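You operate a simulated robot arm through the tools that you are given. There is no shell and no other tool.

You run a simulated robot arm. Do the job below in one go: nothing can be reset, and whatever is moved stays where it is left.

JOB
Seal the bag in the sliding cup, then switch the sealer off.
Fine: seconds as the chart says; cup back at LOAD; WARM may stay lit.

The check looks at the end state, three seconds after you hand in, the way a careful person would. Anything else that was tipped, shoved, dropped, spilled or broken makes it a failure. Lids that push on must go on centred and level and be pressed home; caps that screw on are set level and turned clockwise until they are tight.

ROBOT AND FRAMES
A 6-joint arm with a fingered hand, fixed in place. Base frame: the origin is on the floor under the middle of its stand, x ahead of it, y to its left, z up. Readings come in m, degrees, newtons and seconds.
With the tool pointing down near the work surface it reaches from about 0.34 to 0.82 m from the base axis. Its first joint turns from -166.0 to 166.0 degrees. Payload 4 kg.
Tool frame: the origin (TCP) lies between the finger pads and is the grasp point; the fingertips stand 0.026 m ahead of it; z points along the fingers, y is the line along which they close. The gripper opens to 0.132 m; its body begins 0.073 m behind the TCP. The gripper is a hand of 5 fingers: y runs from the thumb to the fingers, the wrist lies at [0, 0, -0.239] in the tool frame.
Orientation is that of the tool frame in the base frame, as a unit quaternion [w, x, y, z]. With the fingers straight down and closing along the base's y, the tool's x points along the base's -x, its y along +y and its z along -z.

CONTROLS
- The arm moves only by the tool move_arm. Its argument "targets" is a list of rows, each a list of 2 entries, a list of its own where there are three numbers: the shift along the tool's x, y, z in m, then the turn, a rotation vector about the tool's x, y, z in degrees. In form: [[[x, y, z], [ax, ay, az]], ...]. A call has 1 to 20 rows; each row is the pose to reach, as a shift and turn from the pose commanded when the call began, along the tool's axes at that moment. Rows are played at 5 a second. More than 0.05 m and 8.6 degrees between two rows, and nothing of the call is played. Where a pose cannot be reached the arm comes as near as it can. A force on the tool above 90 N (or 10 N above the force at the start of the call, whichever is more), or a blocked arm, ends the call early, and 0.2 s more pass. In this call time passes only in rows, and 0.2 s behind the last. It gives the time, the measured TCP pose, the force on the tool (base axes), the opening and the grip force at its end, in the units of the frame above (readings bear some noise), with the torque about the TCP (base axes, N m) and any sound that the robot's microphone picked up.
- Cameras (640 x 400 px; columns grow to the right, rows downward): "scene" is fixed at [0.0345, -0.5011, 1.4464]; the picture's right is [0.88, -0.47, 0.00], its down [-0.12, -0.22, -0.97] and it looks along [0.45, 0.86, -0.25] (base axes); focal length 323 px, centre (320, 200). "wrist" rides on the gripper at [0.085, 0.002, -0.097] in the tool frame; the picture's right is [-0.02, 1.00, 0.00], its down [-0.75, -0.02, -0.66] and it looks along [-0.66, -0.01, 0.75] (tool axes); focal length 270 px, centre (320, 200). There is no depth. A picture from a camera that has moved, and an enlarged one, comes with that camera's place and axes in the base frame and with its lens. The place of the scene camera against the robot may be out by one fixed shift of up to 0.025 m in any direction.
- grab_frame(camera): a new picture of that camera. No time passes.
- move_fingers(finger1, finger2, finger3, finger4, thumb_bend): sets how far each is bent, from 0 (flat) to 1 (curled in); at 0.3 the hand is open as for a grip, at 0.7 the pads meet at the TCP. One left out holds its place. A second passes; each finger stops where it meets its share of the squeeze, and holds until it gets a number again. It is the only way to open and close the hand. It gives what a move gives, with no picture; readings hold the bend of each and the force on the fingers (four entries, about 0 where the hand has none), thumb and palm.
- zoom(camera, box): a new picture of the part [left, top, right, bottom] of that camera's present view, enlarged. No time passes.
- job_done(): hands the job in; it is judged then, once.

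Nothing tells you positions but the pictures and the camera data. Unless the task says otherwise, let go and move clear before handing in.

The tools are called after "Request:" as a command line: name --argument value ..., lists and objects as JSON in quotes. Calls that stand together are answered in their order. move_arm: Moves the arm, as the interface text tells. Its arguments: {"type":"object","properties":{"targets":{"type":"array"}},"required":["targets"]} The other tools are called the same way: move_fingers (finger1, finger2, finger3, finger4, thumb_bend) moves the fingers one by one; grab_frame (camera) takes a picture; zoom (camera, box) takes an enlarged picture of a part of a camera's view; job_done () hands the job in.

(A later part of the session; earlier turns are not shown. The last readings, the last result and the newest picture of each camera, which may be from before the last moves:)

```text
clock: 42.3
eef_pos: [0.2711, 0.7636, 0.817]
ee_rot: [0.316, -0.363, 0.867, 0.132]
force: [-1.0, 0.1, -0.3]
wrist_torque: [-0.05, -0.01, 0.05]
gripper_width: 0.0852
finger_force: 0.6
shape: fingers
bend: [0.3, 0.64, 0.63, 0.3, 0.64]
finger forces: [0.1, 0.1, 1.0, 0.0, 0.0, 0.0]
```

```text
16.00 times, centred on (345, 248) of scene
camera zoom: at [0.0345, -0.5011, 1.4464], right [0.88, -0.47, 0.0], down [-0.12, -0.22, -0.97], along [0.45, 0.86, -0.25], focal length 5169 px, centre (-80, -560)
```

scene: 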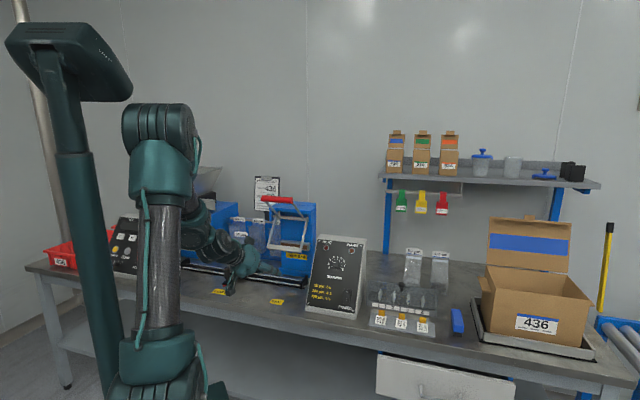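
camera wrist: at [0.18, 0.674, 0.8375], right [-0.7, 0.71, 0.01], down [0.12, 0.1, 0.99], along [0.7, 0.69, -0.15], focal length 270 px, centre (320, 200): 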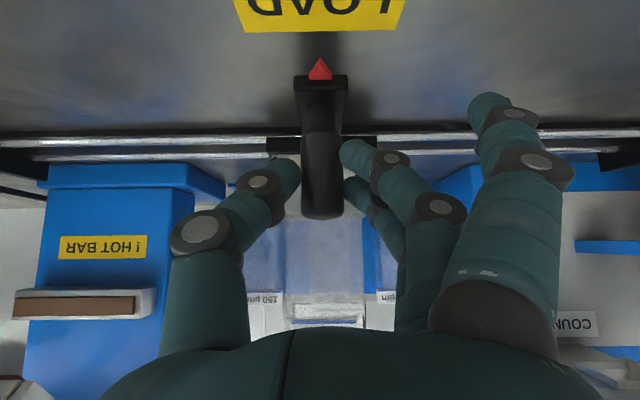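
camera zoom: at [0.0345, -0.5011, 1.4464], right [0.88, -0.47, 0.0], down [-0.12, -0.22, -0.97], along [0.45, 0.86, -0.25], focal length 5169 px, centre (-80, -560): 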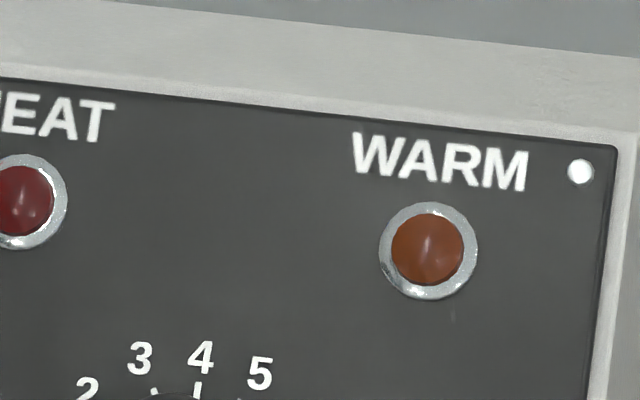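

Fingers and thumb now cage the post. I'll snug the grip slightly and slide the cup slowly to the right toward SEAL, checking part-way.

Request:
move_fingers --finger2 0.66 --finger3 0.66 --thumb_bend 0.67

Request:
move_arm --targets '[[[0, -0.006, 0], [0, 0, 0]], [[0.0001, -0.016, 0], [0, 0, 0]], [[0.0002, -0.028, -0.0001], [0, 0, 0]], [[0.0002, -0.04, -0.0002], [0, 0, 0]], [[0.0003, -0.052, -0.0002], [0, 0, 0]], [[0.0004, -0.064, -0.0003], [0, 0, 0]], [[0.0004, -0.076, -0.0003], [0, 0, 0]], [[0.0005, -0.088, -0.0004], [0, 0, 0]], [[0.0006, -0.1, -0.0004], [0, 0, 0]], [[0.0006, -0.112, -0.0005], [0, 0, 0]], [[0.0007, -0.124, -0.0006], [0, 0, 0]], [[0.0008, -0.136, -0.0006], [0, 0, 0]], [[0.0008, -0.146, -0.0007], [0, 0, 0]], [[0.0008, -0.15, -0.0007], [0, 0, 0]]]'

Request:
grab_frame --camera "wrist"

Request:
grab_frame --camera "scene"

Request:
zoom --camera "scene" --box '[180, 190, 320, 310]'

```text
clock: 43.3
eef_pos: [0.272, 0.7646, 0.8172]
ee_rot: [0.316, -0.362, 0.867, 0.132]
force: [0.6, 1.1, -1.3]
wrist_torque: [0.02, 0.03, 0.02]
gripper_width: 0.0829
finger_force: 2.4
shape: fingers
bend: [0.3, 0.66, 0.63, 0.3, 0.66]
finger forces: [0.0, 0.0, 2.1, 0.0, 1.7, 0.1]
```

```text
clock: 46.3
eef_pos: [0.3776, 0.6583, 0.8169]
ee_rot: [0.316, -0.364, 0.866, 0.133]
force: [-1.0, -0.2, -1.1]
wrist_torque: [-0.05, 0.05, 0.01]
gripper_width: 0.0827
finger_force: 2.4
shape: fingers
bend: [0.3, 0.66, 0.63, 0.3, 0.66]
finger forces: [0.0, 0.1, 2.9, 0.1, 2.3, 0.0]
```

```text
taken
camera wrist: at [0.2864, 0.5676, 0.8375], right [-0.7, 0.71, 0.01], down [0.12, 0.1, 0.99], along [0.7, 0.69, -0.15], focal length 270 px, centre (320, 200)
```

wrist: 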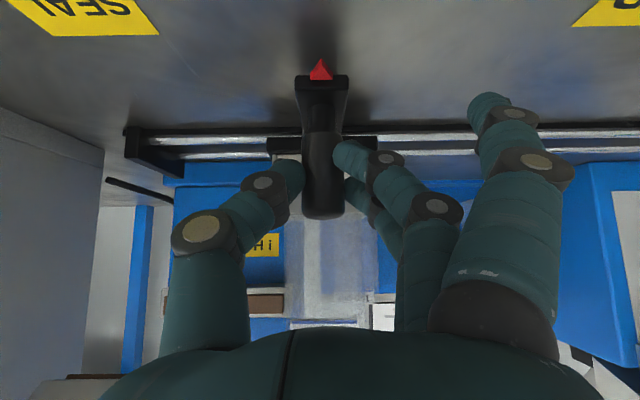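

```text
taken
```

scene: 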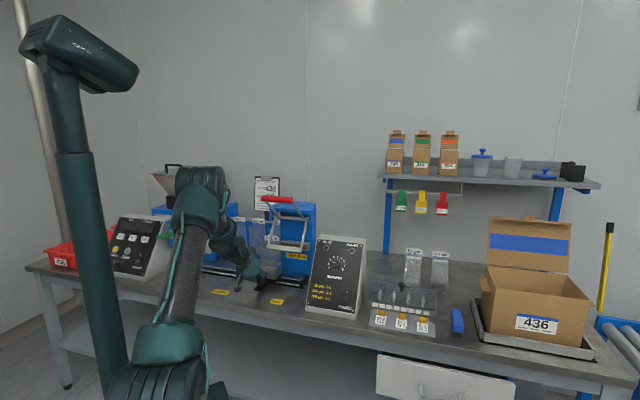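

```text
3.33 times, centred on (250, 250) of scene
camera zoom: at [0.0345, -0.5011, 1.4464], right [0.88, -0.47, 0.0], down [-0.12, -0.22, -0.97], along [0.45, 0.86, -0.25], focal length 1077 px, centre (553, 33)
```

zoom: 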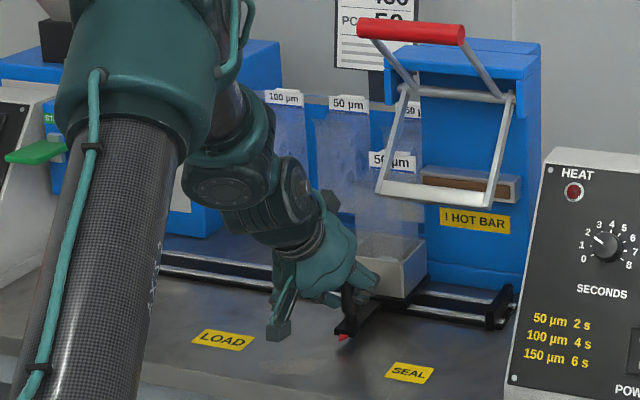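

The cup rides along well, pointer still centred in view. I'll continue more slowly toward the SEAL mark, watching for the end stop.

Request:
move_arm --targets '[[[0, -0.006, 0], [0, 0, 0]], [[0.0001, -0.016, 0], [0, 0, 0]], [[0.0002, -0.026, -0.0001], [0, 0, 0]], [[0.0002, -0.036, -0.0002], [0, 0, 0]], [[0.0003, -0.046, -0.0002], [0, 0, 0]], [[0.0004, -0.056, -0.0003], [0, 0, 0]], [[0.0004, -0.064, -0.0003], [0, 0, 0]], [[0.0004, -0.07, -0.0003], [0, 0, 0]]]'

Request:
grab_frame --camera "wrist"

Request:
zoom --camera "scene" --box '[210, 190, 350, 310]'

```text
clock: 48.1
eef_pos: [0.427, 0.6088, 0.8173]
ee_rot: [0.316, -0.362, 0.867, 0.132]
force: [-0.3, 0.1, 0.0]
wrist_torque: [-0.02, 0.01, -0.03]
gripper_width: 0.0822
finger_force: 3.0
shape: fingers
bend: [0.3, 0.66, 0.63, 0.3, 0.66]
finger forces: [0.0, 0.1, 2.3, 0.0, 2.5, 0.0]
```

```text
taken
camera wrist: at [0.3362, 0.518, 0.8373], right [-0.7, 0.71, 0.01], down [0.12, 0.1, 0.99], along [0.7, 0.69, -0.15], focal length 270 px, centre (320, 200)
```

wrist: 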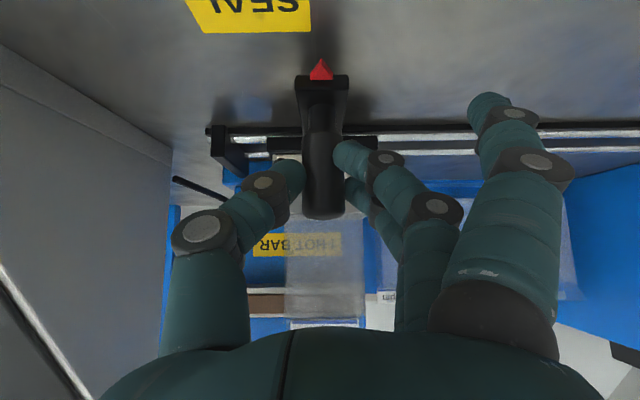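

```text
3.33 times, centred on (280, 250) of scene
camera zoom: at [0.0345, -0.5011, 1.4464], right [0.88, -0.47, 0.0], down [-0.12, -0.22, -0.97], along [0.45, 0.86, -0.25], focal length 1077 px, centre (453, 33)
```

zoom: 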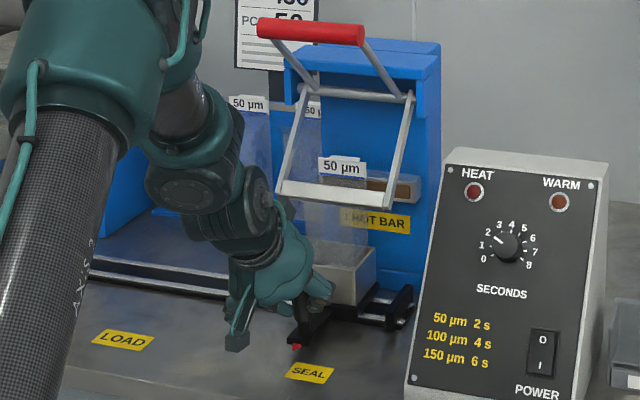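

Request:
move_arm --targets '[[[0, -0.005, 0], [0, 0, 0]], [[0, -0.01, 0], [0, 0, 0]], [[0, -0.014, 0], [0, 0, 0]], [[0, -0.018, 0], [0, 0, 0]], [[0, -0.021, 0], [0, 0, 0]]]'

Request:
grab_frame --camera "wrist"

Request:
zoom --camera "scene" --box '[250, 220, 330, 310]'

```text
clock: 49.3
eef_pos: [0.4412, 0.5932, 0.8172]
ee_rot: [0.317, -0.362, 0.867, 0.133]
force: [1.1, -1.1, 0.5]
wrist_torque: [-0.04, -0.02, -0.03]
gripper_width: 0.0826
finger_force: 3.2
shape: fingers
bend: [0.3, 0.66, 0.63, 0.3, 0.66]
finger forces: [0.0, 0.1, 2.0, 0.1, 3.5, 0.1]
```

```text
taken
camera wrist: at [0.3508, 0.5029, 0.8374], right [-0.7, 0.71, 0.01], down [0.12, 0.1, 0.99], along [0.7, 0.69, -0.15], focal length 270 px, centre (320, 200)
```

wrist: 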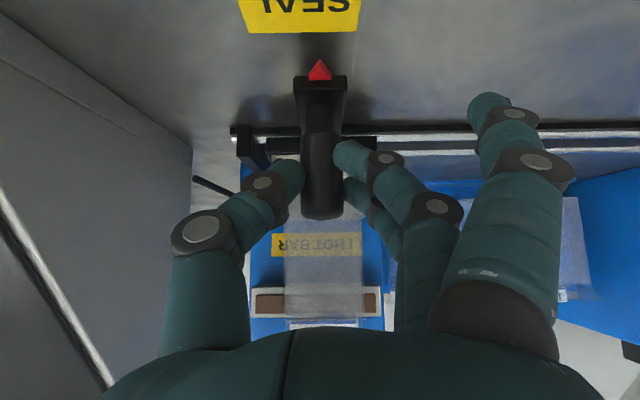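

```text
4.44 times, centred on (290, 265) of scene
camera zoom: at [0.0345, -0.5011, 1.4464], right [0.88, -0.47, 0.0], down [-0.12, -0.22, -0.97], along [0.45, 0.86, -0.25], focal length 1436 px, centre (453, -89)
```

zoom: 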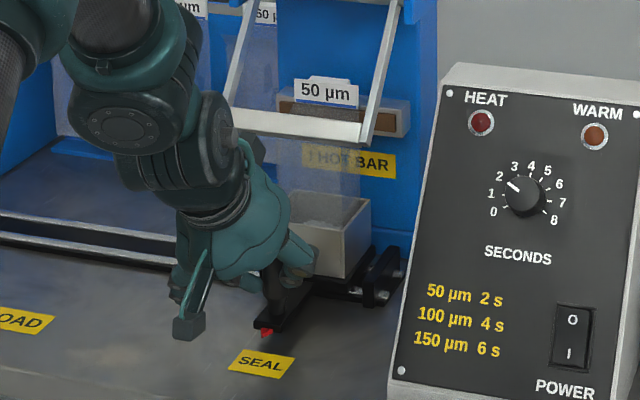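

The pointer is about 8 mm short of the SEAL centre; one small final nudge.

Request:
move_arm --targets '[[[0, -0.003, 0], [0, 0, 0]], [[0, -0.006, 0], [0, 0, 0]], [[0, -0.008, 0], [0, 0, 0]]]'

Request:
grab_frame --camera "wrist"

Request:
zoom --camera "scene" --box '[250, 180, 350, 310]'

```text
clock: 50.1
eef_pos: [0.4468, 0.5888, 0.8171]
ee_rot: [0.316, -0.363, 0.867, 0.132]
force: [-1.5, -1.1, 0.6]
wrist_torque: [0.0, 0.03, 0.02]
gripper_width: 0.0827
finger_force: 3.3
shape: fingers
bend: [0.3, 0.66, 0.63, 0.3, 0.66]
finger forces: [0.0, 0.0, 2.7, 0.0, 3.1, 0.1]
```

```text
taken
camera wrist: at [0.3565, 0.4979, 0.8373], right [-0.7, 0.71, 0.01], down [0.12, 0.1, 0.99], along [0.7, 0.69, -0.15], focal length 270 px, centre (320, 200)
```

wrist: 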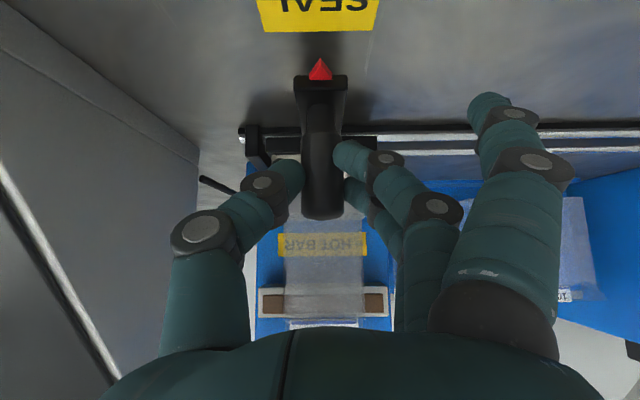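

```text
3.08 times, centred on (300, 245) of scene
camera zoom: at [0.0345, -0.5011, 1.4464], right [0.88, -0.47, 0.0], down [-0.12, -0.22, -0.97], along [0.45, 0.86, -0.25], focal length 994 px, centre (382, 62)
```

zoom: 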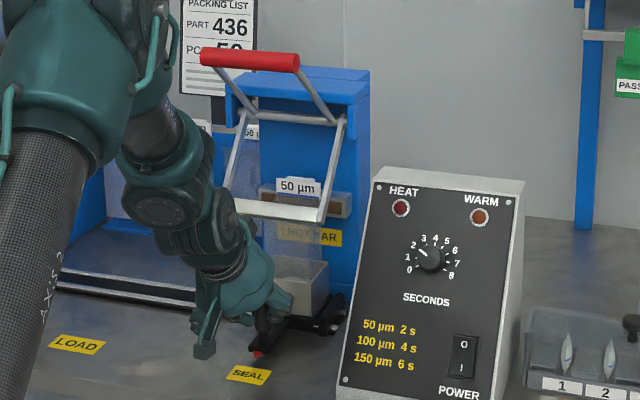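

The pointer is on SEAL and the bag sits centred before the hot bar. I'll release gently, back away along the tool axis, and check the WARM lamp.

Request:
move_fingers --finger2 0.5 --finger3 0.5 --thumb_bend 0.5

Request:
move_arm --targets '[[[0, 0, -0.02], [0, 0, 0]], [[0, 0, -0.05], [0, 0, 0]], [[0.01, 0, -0.08], [0, 0, 0]], [[0.03, 0, -0.115], [0, 0, 0]]]'

Request:
grab_frame --camera "wrist"

Request:
zoom --camera "scene" --box '[325, 235, 365, 260]'

Request:
zoom --camera "scene" --box '[250, 180, 350, 310]'

```text
clock: 51.1
eef_pos: [0.4465, 0.5884, 0.8176]
ee_rot: [0.316, -0.363, 0.866, 0.132]
force: [0.9, -0.2, 0.3]
wrist_torque: [0.01, -0.04, 0.02]
gripper_width: 0.1063
finger_force: 0.0
shape: fingers
bend: [0.3, 0.5, 0.5, 0.3, 0.5]
finger forces: [0.0, 0.1, 0.0, 0.1, 0.0, 0.1]
```

```text
clock: 52.1
eef_pos: [0.3779, 0.5185, 0.8868]
ee_rot: [0.316, -0.362, 0.867, 0.132]
force: [0.1, -0.7, -0.2]
wrist_torque: [0.05, -0.03, 0.02]
gripper_width: 0.1062
finger_force: 0.0
shape: fingers
bend: [0.3, 0.5, 0.5, 0.3, 0.5]
finger forces: [0.0, 0.0, 0.0, 0.0, 0.0, 0.1]
```

```text
taken
camera wrist: at [0.2869, 0.4286, 0.9069], right [-0.7, 0.71, 0.01], down [0.12, 0.1, 0.99], along [0.7, 0.69, -0.15], focal length 270 px, centre (320, 200)
```

wrist: 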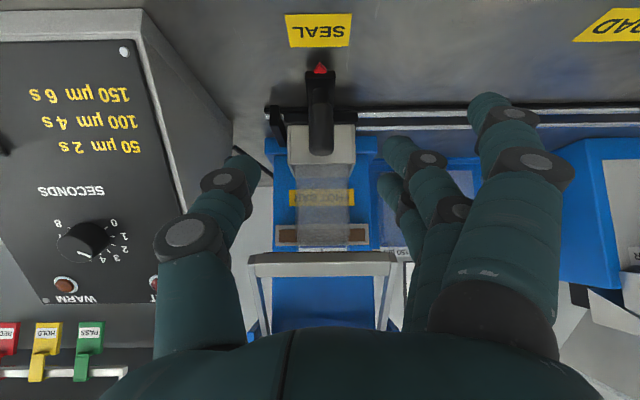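

```text
16.00 times, centred on (345, 248) of scene
camera zoom: at [0.0345, -0.5011, 1.4464], right [0.88, -0.47, 0.0], down [-0.12, -0.22, -0.97], along [0.45, 0.86, -0.25], focal length 5169 px, centre (-80, -560)
```

zoom: 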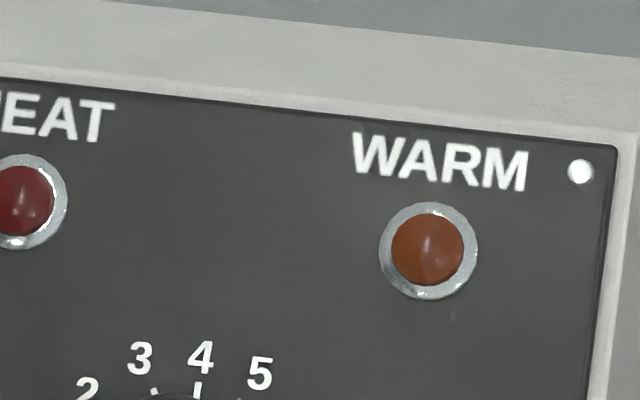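

```text
3.08 times, centred on (300, 245) of scene
camera zoom: at [0.0345, -0.5011, 1.4464], right [0.88, -0.47, 0.0], down [-0.12, -0.22, -0.97], along [0.45, 0.86, -0.25], focal length 994 px, centre (382, 62)
```

zoom: 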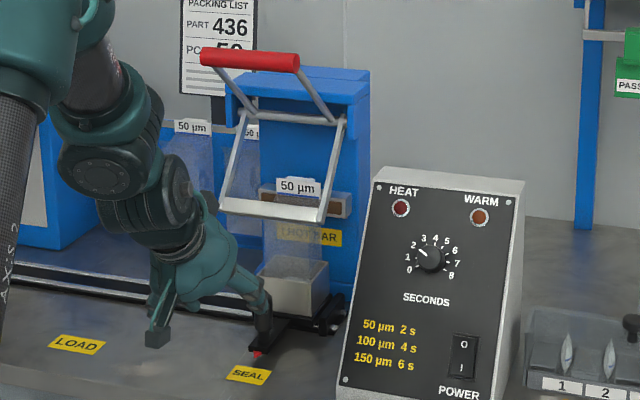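

The cup is free at SEAL with the pointer on the mark. WARM is not lit yet; meanwhile I'll bring the hand up in front of the red lever (which I place at u −0.04…−0.16, depth 0.73, z 1.146), pitching it forward.

Request:
move_arm --targets '[[[-0.0239, 0, -0.0327], [0, -4.3, 0]], [[-0.0478, 0, -0.0654], [0, -8.6, 0]], [[-0.0717, 0, -0.0981], [0, -12.9, 0]], [[-0.0957, 0, -0.1309], [0, -17.2, 0]], [[-0.1196, 0, -0.1636], [0, -21.5, 0]], [[-0.1435, 0, -0.1963], [0, -25.8, 0]], [[-0.1674, 0, -0.229], [0, -30, 0]]]'

Request:
grab_frame --camera "wrist"

Request:
zoom --camera "scene" --box '[325, 235, 365, 260]'

Request:
grab_frame --camera "scene"

```text
clock: 53.7
eef_pos: [0.3656, 0.5052, 1.1709]
ee_rot: [0.53, -0.315, 0.755, 0.222]
force: [-0.4, 0.1, 0.1]
wrist_torque: [0.0, 0.0, 0.01]
gripper_width: 0.1064
finger_force: 0.1
shape: fingers
bend: [0.3, 0.5, 0.5, 0.3, 0.5]
finger forces: [0.1, 0.0, 0.0, 0.1, 0.0, 0.1]
```

```text
taken
camera wrist: at [0.28, 0.4207, 1.1243], right [-0.71, 0.71, 0.02], down [-0.24, -0.27, 0.93], along [0.66, 0.65, 0.36], focal length 270 px, centre (320, 200)
```

wrist: 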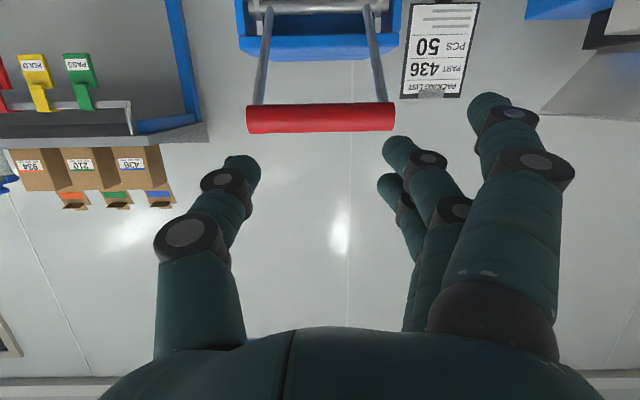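

```text
16.00 times, centred on (345, 248) of scene
camera zoom: at [0.0345, -0.5011, 1.4464], right [0.88, -0.47, 0.0], down [-0.12, -0.22, -0.97], along [0.45, 0.86, -0.25], focal length 5169 px, centre (-80, -560)
```

zoom: 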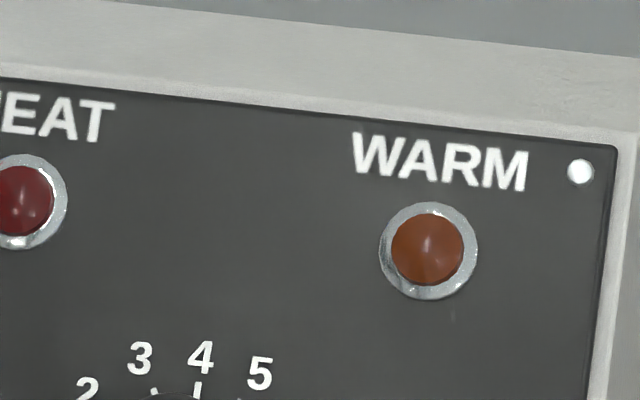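

```text
taken
```

scene: 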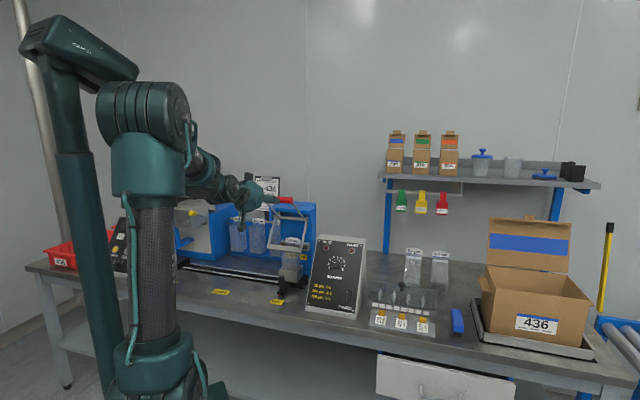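

The lever handle is dead ahead and level. I'll set the fingers half-open and roll the hand 90° so fingers go above and the thumb below the handle.

Request:
move_fingers --finger1 0.5 --finger2 0.5 --finger3 0.5 --finger4 0.5 --thumb_bend 0.5

Request:
move_arm --targets '[[[0, 0, 0], [0, 0, 8]], [[0, 0, 0], [0, 0, 16]], [[0, 0, 0], [0, 0, 24]], [[0, 0, 0], [0, 0, 32]], [[0, 0, 0], [0, 0, 40]], [[0, 0, 0], [0, 0, 48]], [[0, 0, 0], [0, 0, 56]], [[0, 0, 0], [0, 0, 64]], [[0, 0, 0], [0, 0, 72]], [[0, 0, 0], [0, 0, 80]], [[0, 0, 0], [0, 0, 86]], [[0, 0, 0], [0, 0, 90]]]'

Request:
grab_frame --camera "wrist"

Request:
zoom --camera "scene" --box '[325, 235, 365, 260]'

Request:
zoom --camera "scene" --box '[190, 150, 340, 310]'

```text
clock: 54.7
eef_pos: [0.3658, 0.5062, 1.17]
ee_rot: [0.53, -0.316, 0.755, 0.222]
force: [-0.8, 0.3, 0.0]
wrist_torque: [-0.04, -0.01, 0.02]
gripper_width: 0.0749
finger_force: 0.1
shape: fingers
bend: [0.5, 0.5, 0.5, 0.5, 0.5]
finger forces: [0.1, 0.0, 0.1, 0.1, 0.0, 0.1]
```

```text
clock: 57.3
eef_pos: [0.3642, 0.5059, 1.1697]
ee_rot: [0.218, 0.312, 0.757, 0.531]
force: [-0.2, -0.2, -0.5]
wrist_torque: [0.0, -0.01, 0.0]
gripper_width: 0.0749
finger_force: 0.0
shape: fingers
bend: [0.5, 0.5, 0.5, 0.5, 0.5]
finger forces: [0.0, 0.1, 0.0, 0.0, 0.1, 0.0]
```

```text
taken
camera wrist: at [0.2415, 0.4993, 1.2039], right [0.26, 0.23, 0.94], down [0.1, -0.97, 0.21], along [0.96, 0.04, -0.27], focal length 270 px, centre (320, 200)
```

wrist: 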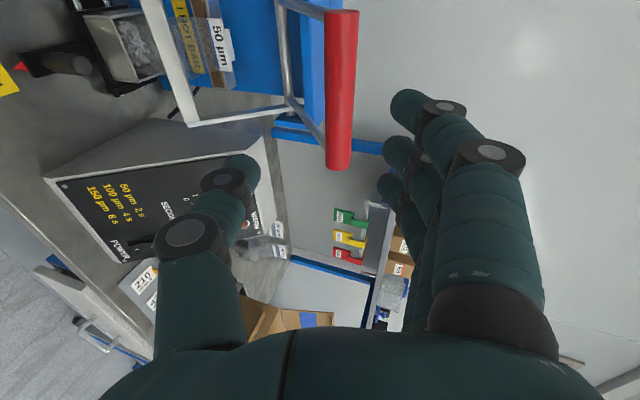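

```text
16.00 times, centred on (345, 248) of scene
camera zoom: at [0.0345, -0.5011, 1.4464], right [0.88, -0.47, 0.0], down [-0.12, -0.22, -0.97], along [0.45, 0.86, -0.25], focal length 5169 px, centre (-80, -560)
```

zoom: 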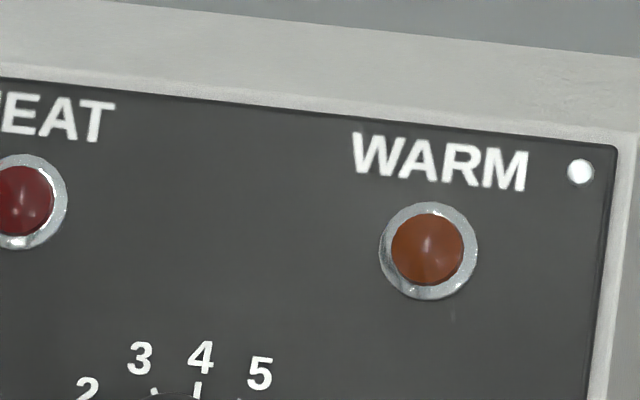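

```text
2.50 times, centred on (265, 230) of scene
camera zoom: at [0.0345, -0.5011, 1.4464], right [0.88, -0.47, 0.0], down [-0.12, -0.22, -0.97], along [0.45, 0.86, -0.25], focal length 808 px, centre (458, 125)
```

zoom: 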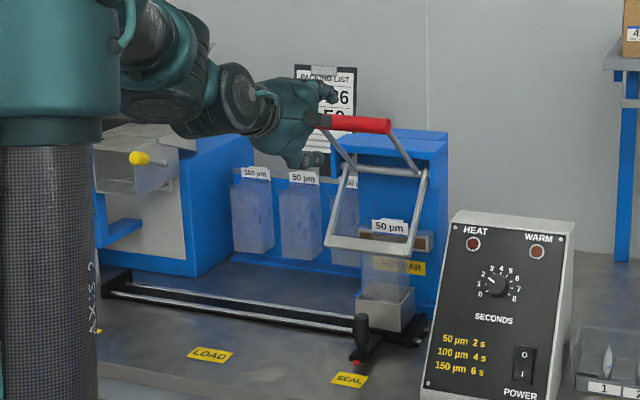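

The roll worked: fingers above, thumb below, and the red handle lies about 12 cm ahead. I'll advance so the handle comes between them, then check the lamps again.

Request:
move_arm --targets '[[[0, 0.008, 0.015], [0, 0, 0]], [[0, 0.016, 0.035], [0, 0, 0]], [[0, 0.016, 0.06], [0, 0, 0]], [[0, 0.016, 0.08], [0, 0, 0]], [[0, 0.016, 0.095], [0, 0, 0]]]'

Request:
grab_frame --camera "wrist"

Request:
zoom --camera "scene" --box '[230, 170, 330, 290]'

Request:
zoom --camera "scene" --box '[325, 235, 365, 260]'

```text
clock: 58.5
eef_pos: [0.4325, 0.5727, 1.1525]
ee_rot: [0.218, 0.312, 0.757, 0.531]
force: [0.5, 0.6, 0.0]
wrist_torque: [0.0, 0.04, -0.02]
gripper_width: 0.0747
finger_force: 0.1
shape: fingers
bend: [0.5, 0.5, 0.5, 0.5, 0.5]
finger forces: [0.1, 0.1, 0.0, 0.1, 0.0, 0.0]
```

```text
taken
camera wrist: at [0.3084, 0.5665, 1.1871], right [0.25, 0.23, 0.94], down [0.1, -0.97, 0.21], along [0.96, 0.04, -0.27], focal length 270 px, centre (320, 200)
```

wrist: 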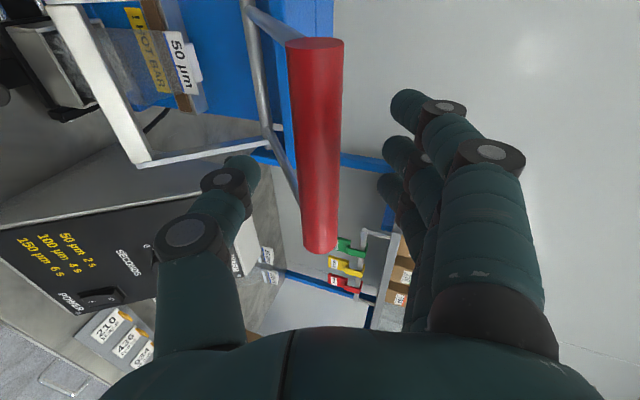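

```text
3.33 times, centred on (280, 230) of scene
camera zoom: at [0.0345, -0.5011, 1.4464], right [0.88, -0.47, 0.0], down [-0.12, -0.22, -0.97], along [0.45, 0.86, -0.25], focal length 1077 px, centre (453, 100)
```

zoom: 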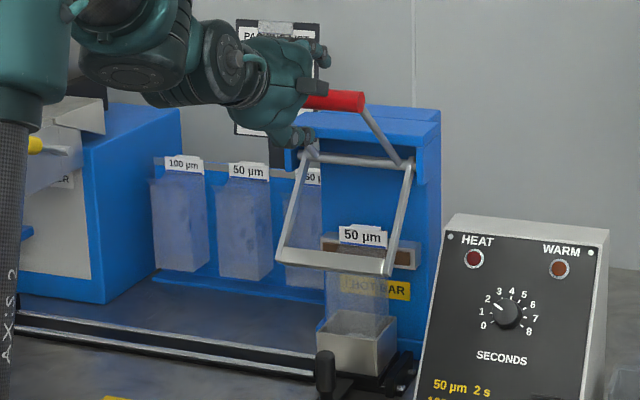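

```text
16.00 times, centred on (345, 248) of scene
camera zoom: at [0.0345, -0.5011, 1.4464], right [0.88, -0.47, 0.0], down [-0.12, -0.22, -0.97], along [0.45, 0.86, -0.25], focal length 5169 px, centre (-80, -560)
```

zoom: 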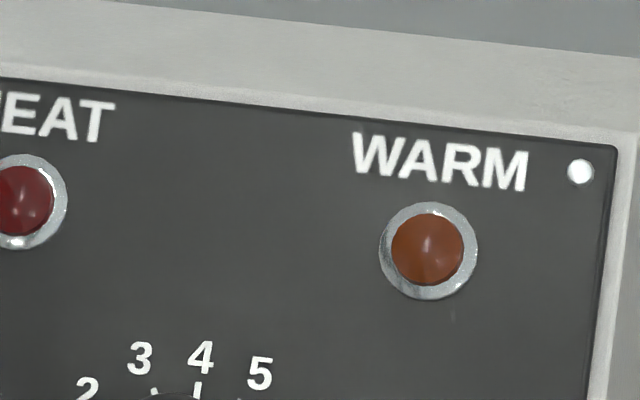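

The handle is nearly between the fingers. WARM is still dark, so I'll wait a few seconds in place and look again.

Request:
move_arm --targets '[[[0, 0, 0], [0, 0, 0]], [[0, 0, 0], [0, 0, 0]], [[0, 0, 0], [0, 0, 0]], [[0, 0, 0], [0, 0, 0]], [[0, 0, 0], [0, 0, 0]], [[0, 0, 0], [0, 0, 0]], [[0, 0, 0], [0, 0, 0]], [[0, 0, 0], [0, 0, 0]], [[0, 0, 0], [0, 0, 0]], [[0, 0, 0], [0, 0, 0]], [[0, 0, 0], [0, 0, 0]], [[0, 0, 0], [0, 0, 0]], [[0, 0, 0], [0, 0, 0]], [[0, 0, 0], [0, 0, 0]], [[0, 0, 0], [0, 0, 0]], [[0, 0, 0], [0, 0, 0]], [[0, 0, 0], [0, 0, 0]], [[0, 0, 0], [0, 0, 0]], [[0, 0, 0], [0, 0, 0]], [[0, 0, 0], [0, 0, 0]]]'

Request:
zoom --camera "scene" --box '[325, 235, 365, 260]'

Request:
zoom --camera "wrist" --box '[0, 200, 160, 340]'

Request:
zoom --camera "scene" --box '[290, 225, 380, 325]'

```text
clock: 62.7
eef_pos: [0.4319, 0.5712, 1.1535]
ee_rot: [0.217, 0.311, 0.758, 0.531]
force: [0.2, -0.1, 0.2]
wrist_torque: [-0.01, 0.02, 0.01]
gripper_width: 0.075
finger_force: 0.1
shape: fingers
bend: [0.5, 0.5, 0.5, 0.5, 0.5]
finger forces: [0.0, 0.1, 0.1, 0.0, 0.0, 0.0]
```

```text
16.00 times, centred on (345, 248) of scene
camera zoom: at [0.0345, -0.5011, 1.4464], right [0.88, -0.47, 0.0], down [-0.12, -0.22, -0.97], along [0.45, 0.86, -0.25], focal length 5169 px, centre (-80, -560)
```

zoom: 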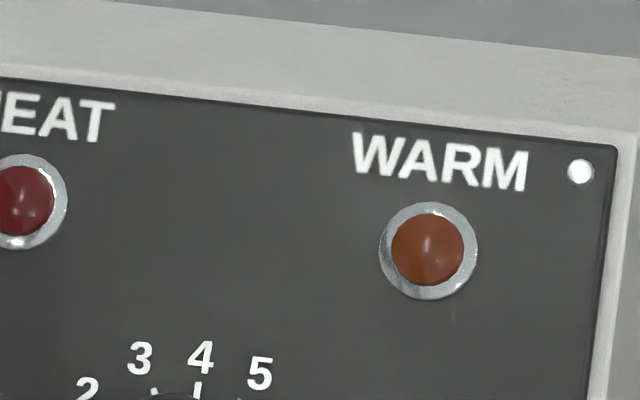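

```text
2.86 times, centred on (80, 270) of wrist
camera zoom: at [0.308, 0.5664, 1.1871], right [0.25, 0.23, 0.94], down [0.1, -0.97, 0.21], along [0.96, 0.04, -0.27], focal length 772 px, centre (1006, 0)
```

zoom: 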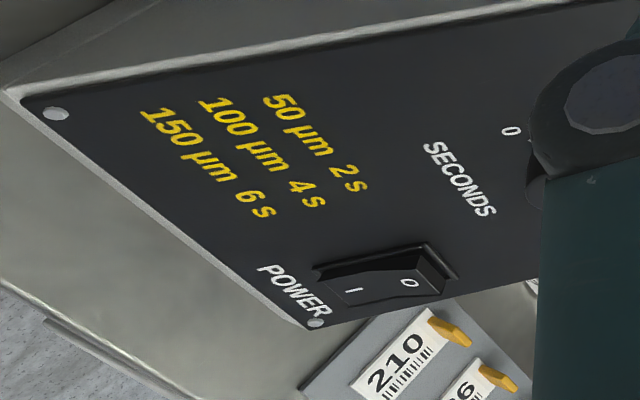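

```text
4.00 times, centred on (335, 275) of scene
camera zoom: at [0.0345, -0.5011, 1.4464], right [0.88, -0.47, 0.0], down [-0.12, -0.22, -0.97], along [0.45, 0.86, -0.25], focal length 1292 px, centre (260, -100)
```

zoom: 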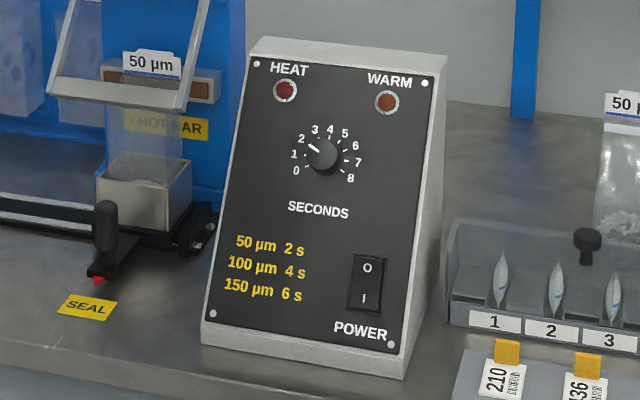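

From the side the O end clearly stands out, so power is ON. I'll wait longer for WARM before sealing.

Request:
move_arm --targets '[[[0, 0, 0], [0, 0, 0]], [[0, 0, 0], [0, 0, 0]], [[0, 0, 0], [0, 0, 0]], [[0, 0, 0], [0, 0, 0]], [[0, 0, 0], [0, 0, 0]], [[0, 0, 0], [0, 0, 0]], [[0, 0, 0], [0, 0, 0]], [[0, 0, 0], [0, 0, 0]], [[0, 0, 0], [0, 0, 0]], [[0, 0, 0], [0, 0, 0]], [[0, 0, 0], [0, 0, 0]], [[0, 0, 0], [0, 0, 0]], [[0, 0, 0], [0, 0, 0]], [[0, 0, 0], [0, 0, 0]], [[0, 0, 0], [0, 0, 0]], [[0, 0, 0], [0, 0, 0]], [[0, 0, 0], [0, 0, 0]], [[0, 0, 0], [0, 0, 0]], [[0, 0, 0], [0, 0, 0]], [[0, 0, 0], [0, 0, 0]]]'

Request:
move_arm --targets '[[[0, 0, 0], [0, 0, 0]], [[0, 0, 0], [0, 0, 0]], [[0, 0, 0], [0, 0, 0]], [[0, 0, 0], [0, 0, 0]], [[0, 0, 0], [0, 0, 0]], [[0, 0, 0], [0, 0, 0]], [[0, 0, 0], [0, 0, 0]], [[0, 0, 0], [0, 0, 0]], [[0, 0, 0], [0, 0, 0]], [[0, 0, 0], [0, 0, 0]], [[0, 0, 0], [0, 0, 0]], [[0, 0, 0], [0, 0, 0]], [[0, 0, 0], [0, 0, 0]], [[0, 0, 0], [0, 0, 0]], [[0, 0, 0], [0, 0, 0]], [[0, 0, 0], [0, 0, 0]], [[0, 0, 0], [0, 0, 0]], [[0, 0, 0], [0, 0, 0]], [[0, 0, 0], [0, 0, 0]], [[0, 0, 0], [0, 0, 0]]]'

Request:
move_arm --targets '[[[0, 0, 0], [0, 0, 0]], [[0, 0, 0], [0, 0, 0]], [[0, 0, 0], [0, 0, 0]], [[0, 0, 0], [0, 0, 0]], [[0, 0, 0], [0, 0, 0]], [[0, 0, 0], [0, 0, 0]], [[0, 0, 0], [0, 0, 0]], [[0, 0, 0], [0, 0, 0]], [[0, 0, 0], [0, 0, 0]], [[0, 0, 0], [0, 0, 0]], [[0, 0, 0], [0, 0, 0]], [[0, 0, 0], [0, 0, 0]], [[0, 0, 0], [0, 0, 0]], [[0, 0, 0], [0, 0, 0]], [[0, 0, 0], [0, 0, 0]], [[0, 0, 0], [0, 0, 0]], [[0, 0, 0], [0, 0, 0]], [[0, 0, 0], [0, 0, 0]], [[0, 0, 0], [0, 0, 0]], [[0, 0, 0], [0, 0, 0]]]'

Request:
zoom --camera "scene" --box '[325, 235, 365, 260]'

```text
clock: 66.9
eef_pos: [0.4322, 0.5726, 1.1524]
ee_rot: [0.218, 0.311, 0.757, 0.532]
force: [0.1, 0.3, -0.2]
wrist_torque: [0.02, 0.0, -0.01]
gripper_width: 0.0748
finger_force: 0.2
shape: fingers
bend: [0.5, 0.5, 0.5, 0.5, 0.5]
finger forces: [0.0, 0.1, 0.0, 0.0, 0.0, 0.0]
```

```text
clock: 71.1
eef_pos: [0.4328, 0.5726, 1.1535]
ee_rot: [0.217, 0.31, 0.757, 0.532]
force: [0.4, 0.5, 0.5]
wrist_torque: [0.0, 0.0, -0.01]
gripper_width: 0.0752
finger_force: 0.1
shape: fingers
bend: [0.5, 0.5, 0.5, 0.5, 0.5]
finger forces: [0.0, 0.0, 0.1, 0.0, 0.0, 0.0]
```

```text
clock: 75.3
eef_pos: [0.433, 0.5725, 1.1532]
ee_rot: [0.218, 0.31, 0.757, 0.532]
force: [-0.3, 0.2, 1.0]
wrist_torque: [0.01, 0.0, 0.01]
gripper_width: 0.075
finger_force: 0.0
shape: fingers
bend: [0.5, 0.5, 0.5, 0.5, 0.5]
finger forces: [0.0, 0.0, 0.0, 0.0, 0.0, 0.0]
```

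```text
16.00 times, centred on (345, 248) of scene
camera zoom: at [0.0345, -0.5011, 1.4464], right [0.88, -0.47, 0.0], down [-0.12, -0.22, -0.97], along [0.45, 0.86, -0.25], focal length 5169 px, centre (-80, -560)
```

zoom: 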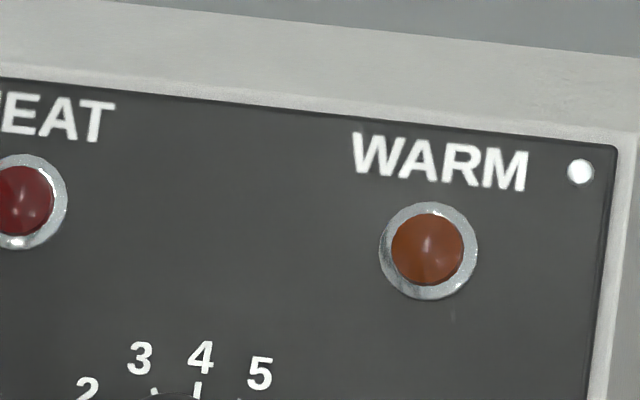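

Request:
move_arm --targets '[[[0, 0, 0], [0, 0, 0]], [[0, 0, 0], [0, 0, 0]], [[0, 0, 0], [0, 0, 0]], [[0, 0, 0], [0, 0, 0]], [[0, 0, 0], [0, 0, 0]], [[0, 0, 0], [0, 0, 0]], [[0, 0, 0], [0, 0, 0]], [[0, 0, 0], [0, 0, 0]], [[0, 0, 0], [0, 0, 0]], [[0, 0, 0], [0, 0, 0]], [[0, 0, 0], [0, 0, 0]], [[0, 0, 0], [0, 0, 0]], [[0, 0, 0], [0, 0, 0]], [[0, 0, 0], [0, 0, 0]], [[0, 0, 0], [0, 0, 0]], [[0, 0, 0], [0, 0, 0]], [[0, 0, 0], [0, 0, 0]], [[0, 0, 0], [0, 0, 0]], [[0, 0, 0], [0, 0, 0]], [[0, 0, 0], [0, 0, 0]]]'

Request:
move_arm --targets '[[[0, 0, 0], [0, 0, 0]], [[0, 0, 0], [0, 0, 0]], [[0, 0, 0], [0, 0, 0]], [[0, 0, 0], [0, 0, 0]], [[0, 0, 0], [0, 0, 0]], [[0, 0, 0], [0, 0, 0]], [[0, 0, 0], [0, 0, 0]], [[0, 0, 0], [0, 0, 0]], [[0, 0, 0], [0, 0, 0]], [[0, 0, 0], [0, 0, 0]], [[0, 0, 0], [0, 0, 0]], [[0, 0, 0], [0, 0, 0]], [[0, 0, 0], [0, 0, 0]], [[0, 0, 0], [0, 0, 0]], [[0, 0, 0], [0, 0, 0]], [[0, 0, 0], [0, 0, 0]], [[0, 0, 0], [0, 0, 0]], [[0, 0, 0], [0, 0, 0]], [[0, 0, 0], [0, 0, 0]], [[0, 0, 0], [0, 0, 0]]]'

Request:
move_arm --targets '[[[0, 0, 0], [0, 0, 0]], [[0, 0, 0], [0, 0, 0]], [[0, 0, 0], [0, 0, 0]], [[0, 0, 0], [0, 0, 0]], [[0, 0, 0], [0, 0, 0]], [[0, 0, 0], [0, 0, 0]], [[0, 0, 0], [0, 0, 0]], [[0, 0, 0], [0, 0, 0]], [[0, 0, 0], [0, 0, 0]], [[0, 0, 0], [0, 0, 0]], [[0, 0, 0], [0, 0, 0]], [[0, 0, 0], [0, 0, 0]], [[0, 0, 0], [0, 0, 0]], [[0, 0, 0], [0, 0, 0]], [[0, 0, 0], [0, 0, 0]], [[0, 0, 0], [0, 0, 0]], [[0, 0, 0], [0, 0, 0]], [[0, 0, 0], [0, 0, 0]], [[0, 0, 0], [0, 0, 0]], [[0, 0, 0], [0, 0, 0]]]'

Request:
move_arm --targets '[[[0, 0, 0], [0, 0, 0]], [[0, 0, 0], [0, 0, 0]], [[0, 0, 0], [0, 0, 0]], [[0, 0, 0], [0, 0, 0]], [[0, 0, 0], [0, 0, 0]], [[0, 0, 0], [0, 0, 0]], [[0, 0, 0], [0, 0, 0]], [[0, 0, 0], [0, 0, 0]], [[0, 0, 0], [0, 0, 0]], [[0, 0, 0], [0, 0, 0]], [[0, 0, 0], [0, 0, 0]], [[0, 0, 0], [0, 0, 0]], [[0, 0, 0], [0, 0, 0]], [[0, 0, 0], [0, 0, 0]], [[0, 0, 0], [0, 0, 0]], [[0, 0, 0], [0, 0, 0]], [[0, 0, 0], [0, 0, 0]], [[0, 0, 0], [0, 0, 0]], [[0, 0, 0], [0, 0, 0]], [[0, 0, 0], [0, 0, 0]]]'

Request:
zoom --camera "scene" --box '[325, 235, 365, 260]'

```text
clock: 79.5
eef_pos: [0.4329, 0.5728, 1.1527]
ee_rot: [0.217, 0.31, 0.758, 0.531]
force: [-0.2, -0.1, -0.4]
wrist_torque: [0.04, 0.02, -0.01]
gripper_width: 0.0751
finger_force: 0.0
shape: fingers
bend: [0.5, 0.5, 0.5, 0.5, 0.5]
finger forces: [0.1, 0.0, 0.1, 0.0, 0.0, 0.1]
```

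```text
clock: 83.7
eef_pos: [0.4316, 0.5712, 1.1515]
ee_rot: [0.218, 0.311, 0.758, 0.531]
force: [0.1, 0.4, -0.6]
wrist_torque: [0.03, -0.03, 0.01]
gripper_width: 0.0748
finger_force: 0.1
shape: fingers
bend: [0.5, 0.5, 0.5, 0.5, 0.5]
finger forces: [0.0, 0.0, 0.0, 0.0, 0.1, 0.0]
```

```text
clock: 87.9
eef_pos: [0.431, 0.5723, 1.1522]
ee_rot: [0.219, 0.311, 0.757, 0.531]
force: [-0.1, 0.1, -0.6]
wrist_torque: [-0.02, -0.01, 0.01]
gripper_width: 0.075
finger_force: 0.1
shape: fingers
bend: [0.5, 0.5, 0.5, 0.5, 0.5]
finger forces: [0.1, 0.0, 0.0, 0.1, 0.1, 0.0]
```

```text
clock: 92.1
eef_pos: [0.4312, 0.5732, 1.1524]
ee_rot: [0.218, 0.311, 0.757, 0.532]
force: [-0.5, -1.0, -0.4]
wrist_torque: [0.02, -0.03, 0.03]
gripper_width: 0.0749
finger_force: 0.0
shape: fingers
bend: [0.5, 0.5, 0.5, 0.5, 0.5]
finger forces: [0.0, 0.0, 0.0, 0.1, 0.1, 0.1]
```

```text
16.00 times, centred on (345, 248) of scene
camera zoom: at [0.0345, -0.5011, 1.4464], right [0.88, -0.47, 0.0], down [-0.12, -0.22, -0.97], along [0.45, 0.86, -0.25], focal length 5169 px, centre (-80, -560)
```

zoom: 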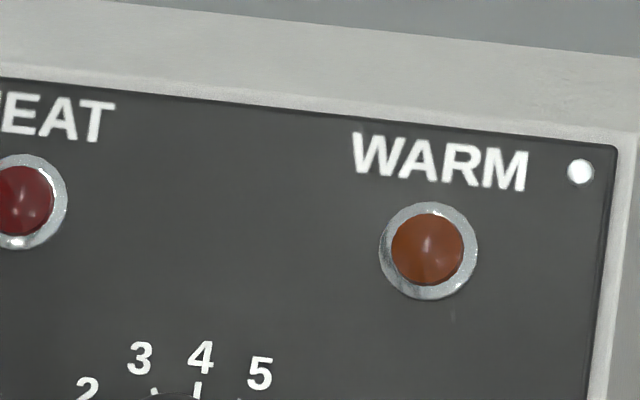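

After a minute WARM stays dark, so this is likely an impulse sealer that only heats when the jaw is closed. I'll bring the handle fully into the hand and close fingers and thumb around it.

Request:
move_arm --targets '[[[0, 0, 0.009], [0, 0, 0]], [[0, 0, 0.017], [0, 0, 0]]]'

Request:
grab_frame --camera "wrist"

Request:
move_fingers --finger1 0.62 --finger2 0.62 --finger3 0.62 --finger4 0.62 --thumb_bend 0.62

Request:
grab_frame --camera "wrist"

Request:
zoom --camera "scene" --box '[230, 170, 330, 290]'

```text
clock: 92.7
eef_pos: [0.4428, 0.5852, 1.1454]
ee_rot: [0.218, 0.31, 0.757, 0.532]
force: [0.3, 0.0, -0.8]
wrist_torque: [0.04, -0.01, -0.02]
gripper_width: 0.0747
finger_force: 0.0
shape: fingers
bend: [0.5, 0.5, 0.5, 0.5, 0.5]
finger forces: [0.0, 0.0, 0.0, 0.0, 0.1, 0.1]
```

```text
taken
camera wrist: at [0.3193, 0.5783, 1.1808], right [0.25, 0.23, 0.94], down [0.1, -0.97, 0.21], along [0.96, 0.04, -0.27], focal length 270 px, centre (320, 200)
```

wrist: 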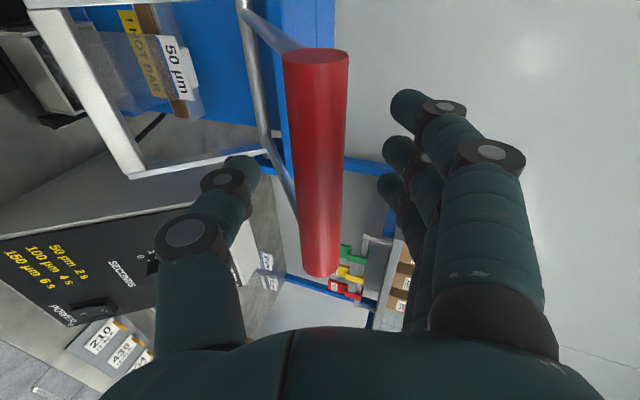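

```text
clock: 93.7
eef_pos: [0.4452, 0.583, 1.1455]
ee_rot: [0.219, 0.311, 0.758, 0.53]
force: [0.2, -0.7, 0.7]
wrist_torque: [-0.02, -0.03, -0.02]
gripper_width: 0.0412
finger_force: 0.1
shape: fingers
bend: [0.62, 0.62, 0.62, 0.62, 0.62]
finger forces: [0.0, 0.0, 0.0, 0.0, 0.1, 0.0]
```

```text
taken
camera wrist: at [0.3194, 0.5781, 1.181], right [0.25, 0.23, 0.94], down [0.1, -0.97, 0.21], along [0.96, 0.04, -0.27], focal length 270 px, centre (320, 200)
```

wrist: 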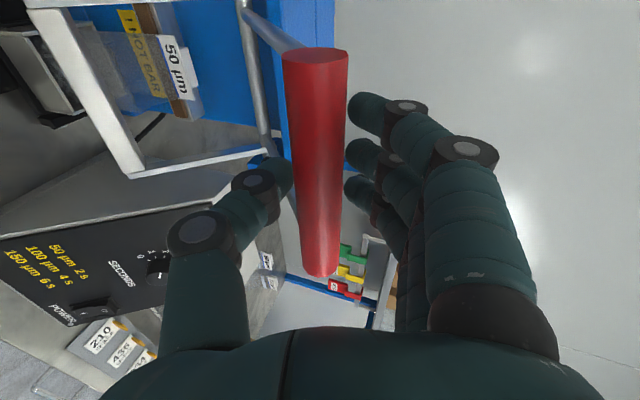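

```text
3.33 times, centred on (280, 230) of scene
camera zoom: at [0.0345, -0.5011, 1.4464], right [0.88, -0.47, 0.0], down [-0.12, -0.22, -0.97], along [0.45, 0.86, -0.25], focal length 1077 px, centre (453, 100)
```

zoom: 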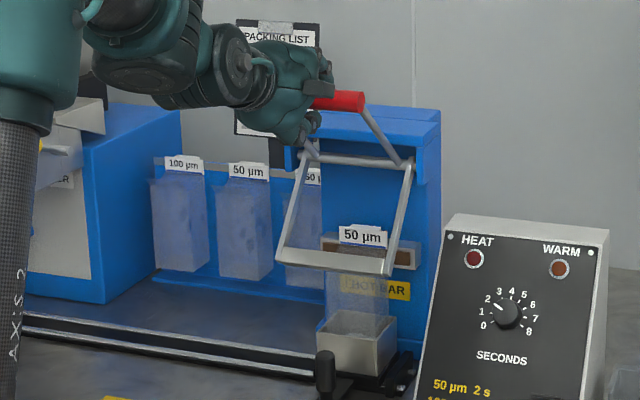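

Request:
move_fingers --finger1 0.68 --finger2 0.68 --finger3 0.68 --finger4 0.68 --thumb_bend 0.66

Request:
grab_frame --camera "wrist"

```text
clock: 94.7
eef_pos: [0.4437, 0.5846, 1.1454]
ee_rot: [0.218, 0.311, 0.757, 0.531]
force: [2.5, 2.3, 0.3]
wrist_torque: [0.0, -0.05, 0.01]
gripper_width: 0.0325
finger_force: 2.5
shape: fingers
bend: [0.66, 0.67, 0.67, 0.67, 0.65]
finger forces: [1.0, 1.1, 1.0, 0.9, 2.4, 0.0]
```

```text
taken
camera wrist: at [0.3194, 0.5781, 1.1809], right [0.25, 0.23, 0.94], down [0.1, -0.97, 0.21], along [0.96, 0.04, -0.27], focal length 270 px, centre (320, 200)
```

wrist: 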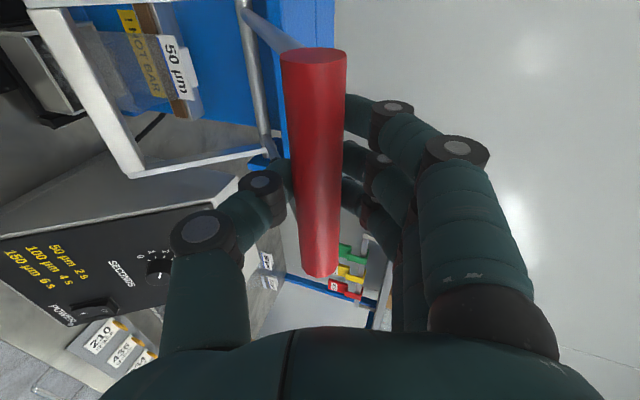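

The handle is held with the fingertips hooked over it. I'll pull it along its arc (down and toward me) for the first 20°.

Request:
move_arm --targets '[[[0, -0.0065, -0.0022], [0, 0, 0]], [[0, -0.013, -0.0043], [0, 0, 0]], [[0, -0.0197, -0.0058], [0, 0, 0]], [[0, -0.0264, -0.007], [0, 0, 0]], [[0, -0.033, -0.0079], [0, 0, 0]], [[0, -0.0399, -0.0085], [0, 0, 0]], [[0, -0.0468, -0.0088], [0, 0, 0]], [[0, -0.0537, -0.0088], [0, 0, 0]]]'

Request:
grab_frame --camera "wrist"

Request:
zoom --camera "scene" --box '[230, 170, 370, 290]'

```text
clock: 96.5
eef_pos: [0.4238, 0.5639, 1.098]
ee_rot: [0.218, 0.311, 0.758, 0.531]
force: [2.2, 2.3, 1.9]
wrist_torque: [0.05, -0.01, -0.02]
gripper_width: 0.0322
finger_force: 2.1
shape: fingers
bend: [0.67, 0.67, 0.67, 0.67, 0.65]
finger forces: [0.9, 0.8, 0.7, 0.7, 1.5, 0.0]
```

```text
taken
camera wrist: at [0.2999, 0.5587, 1.1332], right [0.25, 0.23, 0.94], down [0.1, -0.97, 0.21], along [0.96, 0.04, -0.27], focal length 270 px, centre (320, 200)
```

wrist: 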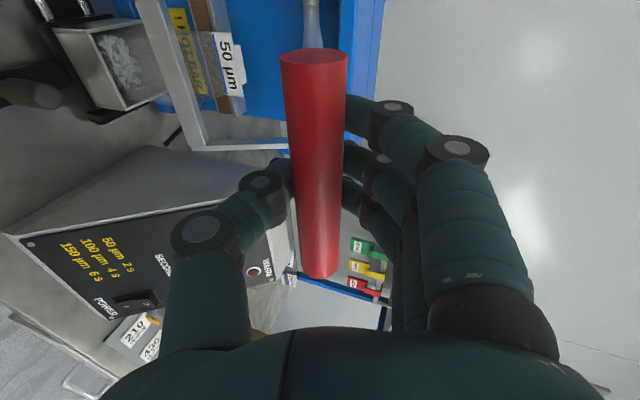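

```text
3.33 times, centred on (300, 230) of scene
camera zoom: at [0.0345, -0.5011, 1.4464], right [0.88, -0.47, 0.0], down [-0.12, -0.22, -0.97], along [0.45, 0.86, -0.25], focal length 1077 px, centre (387, 100)
```

zoom: 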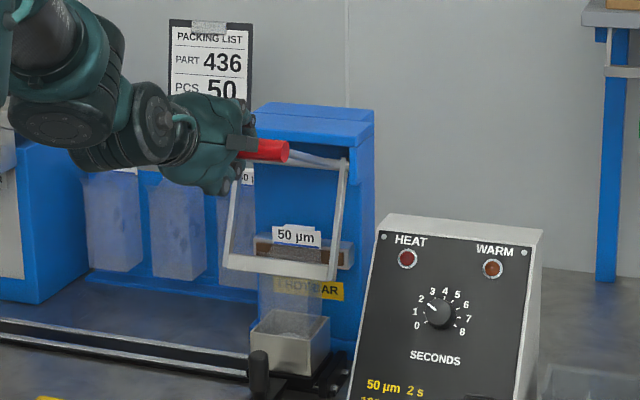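

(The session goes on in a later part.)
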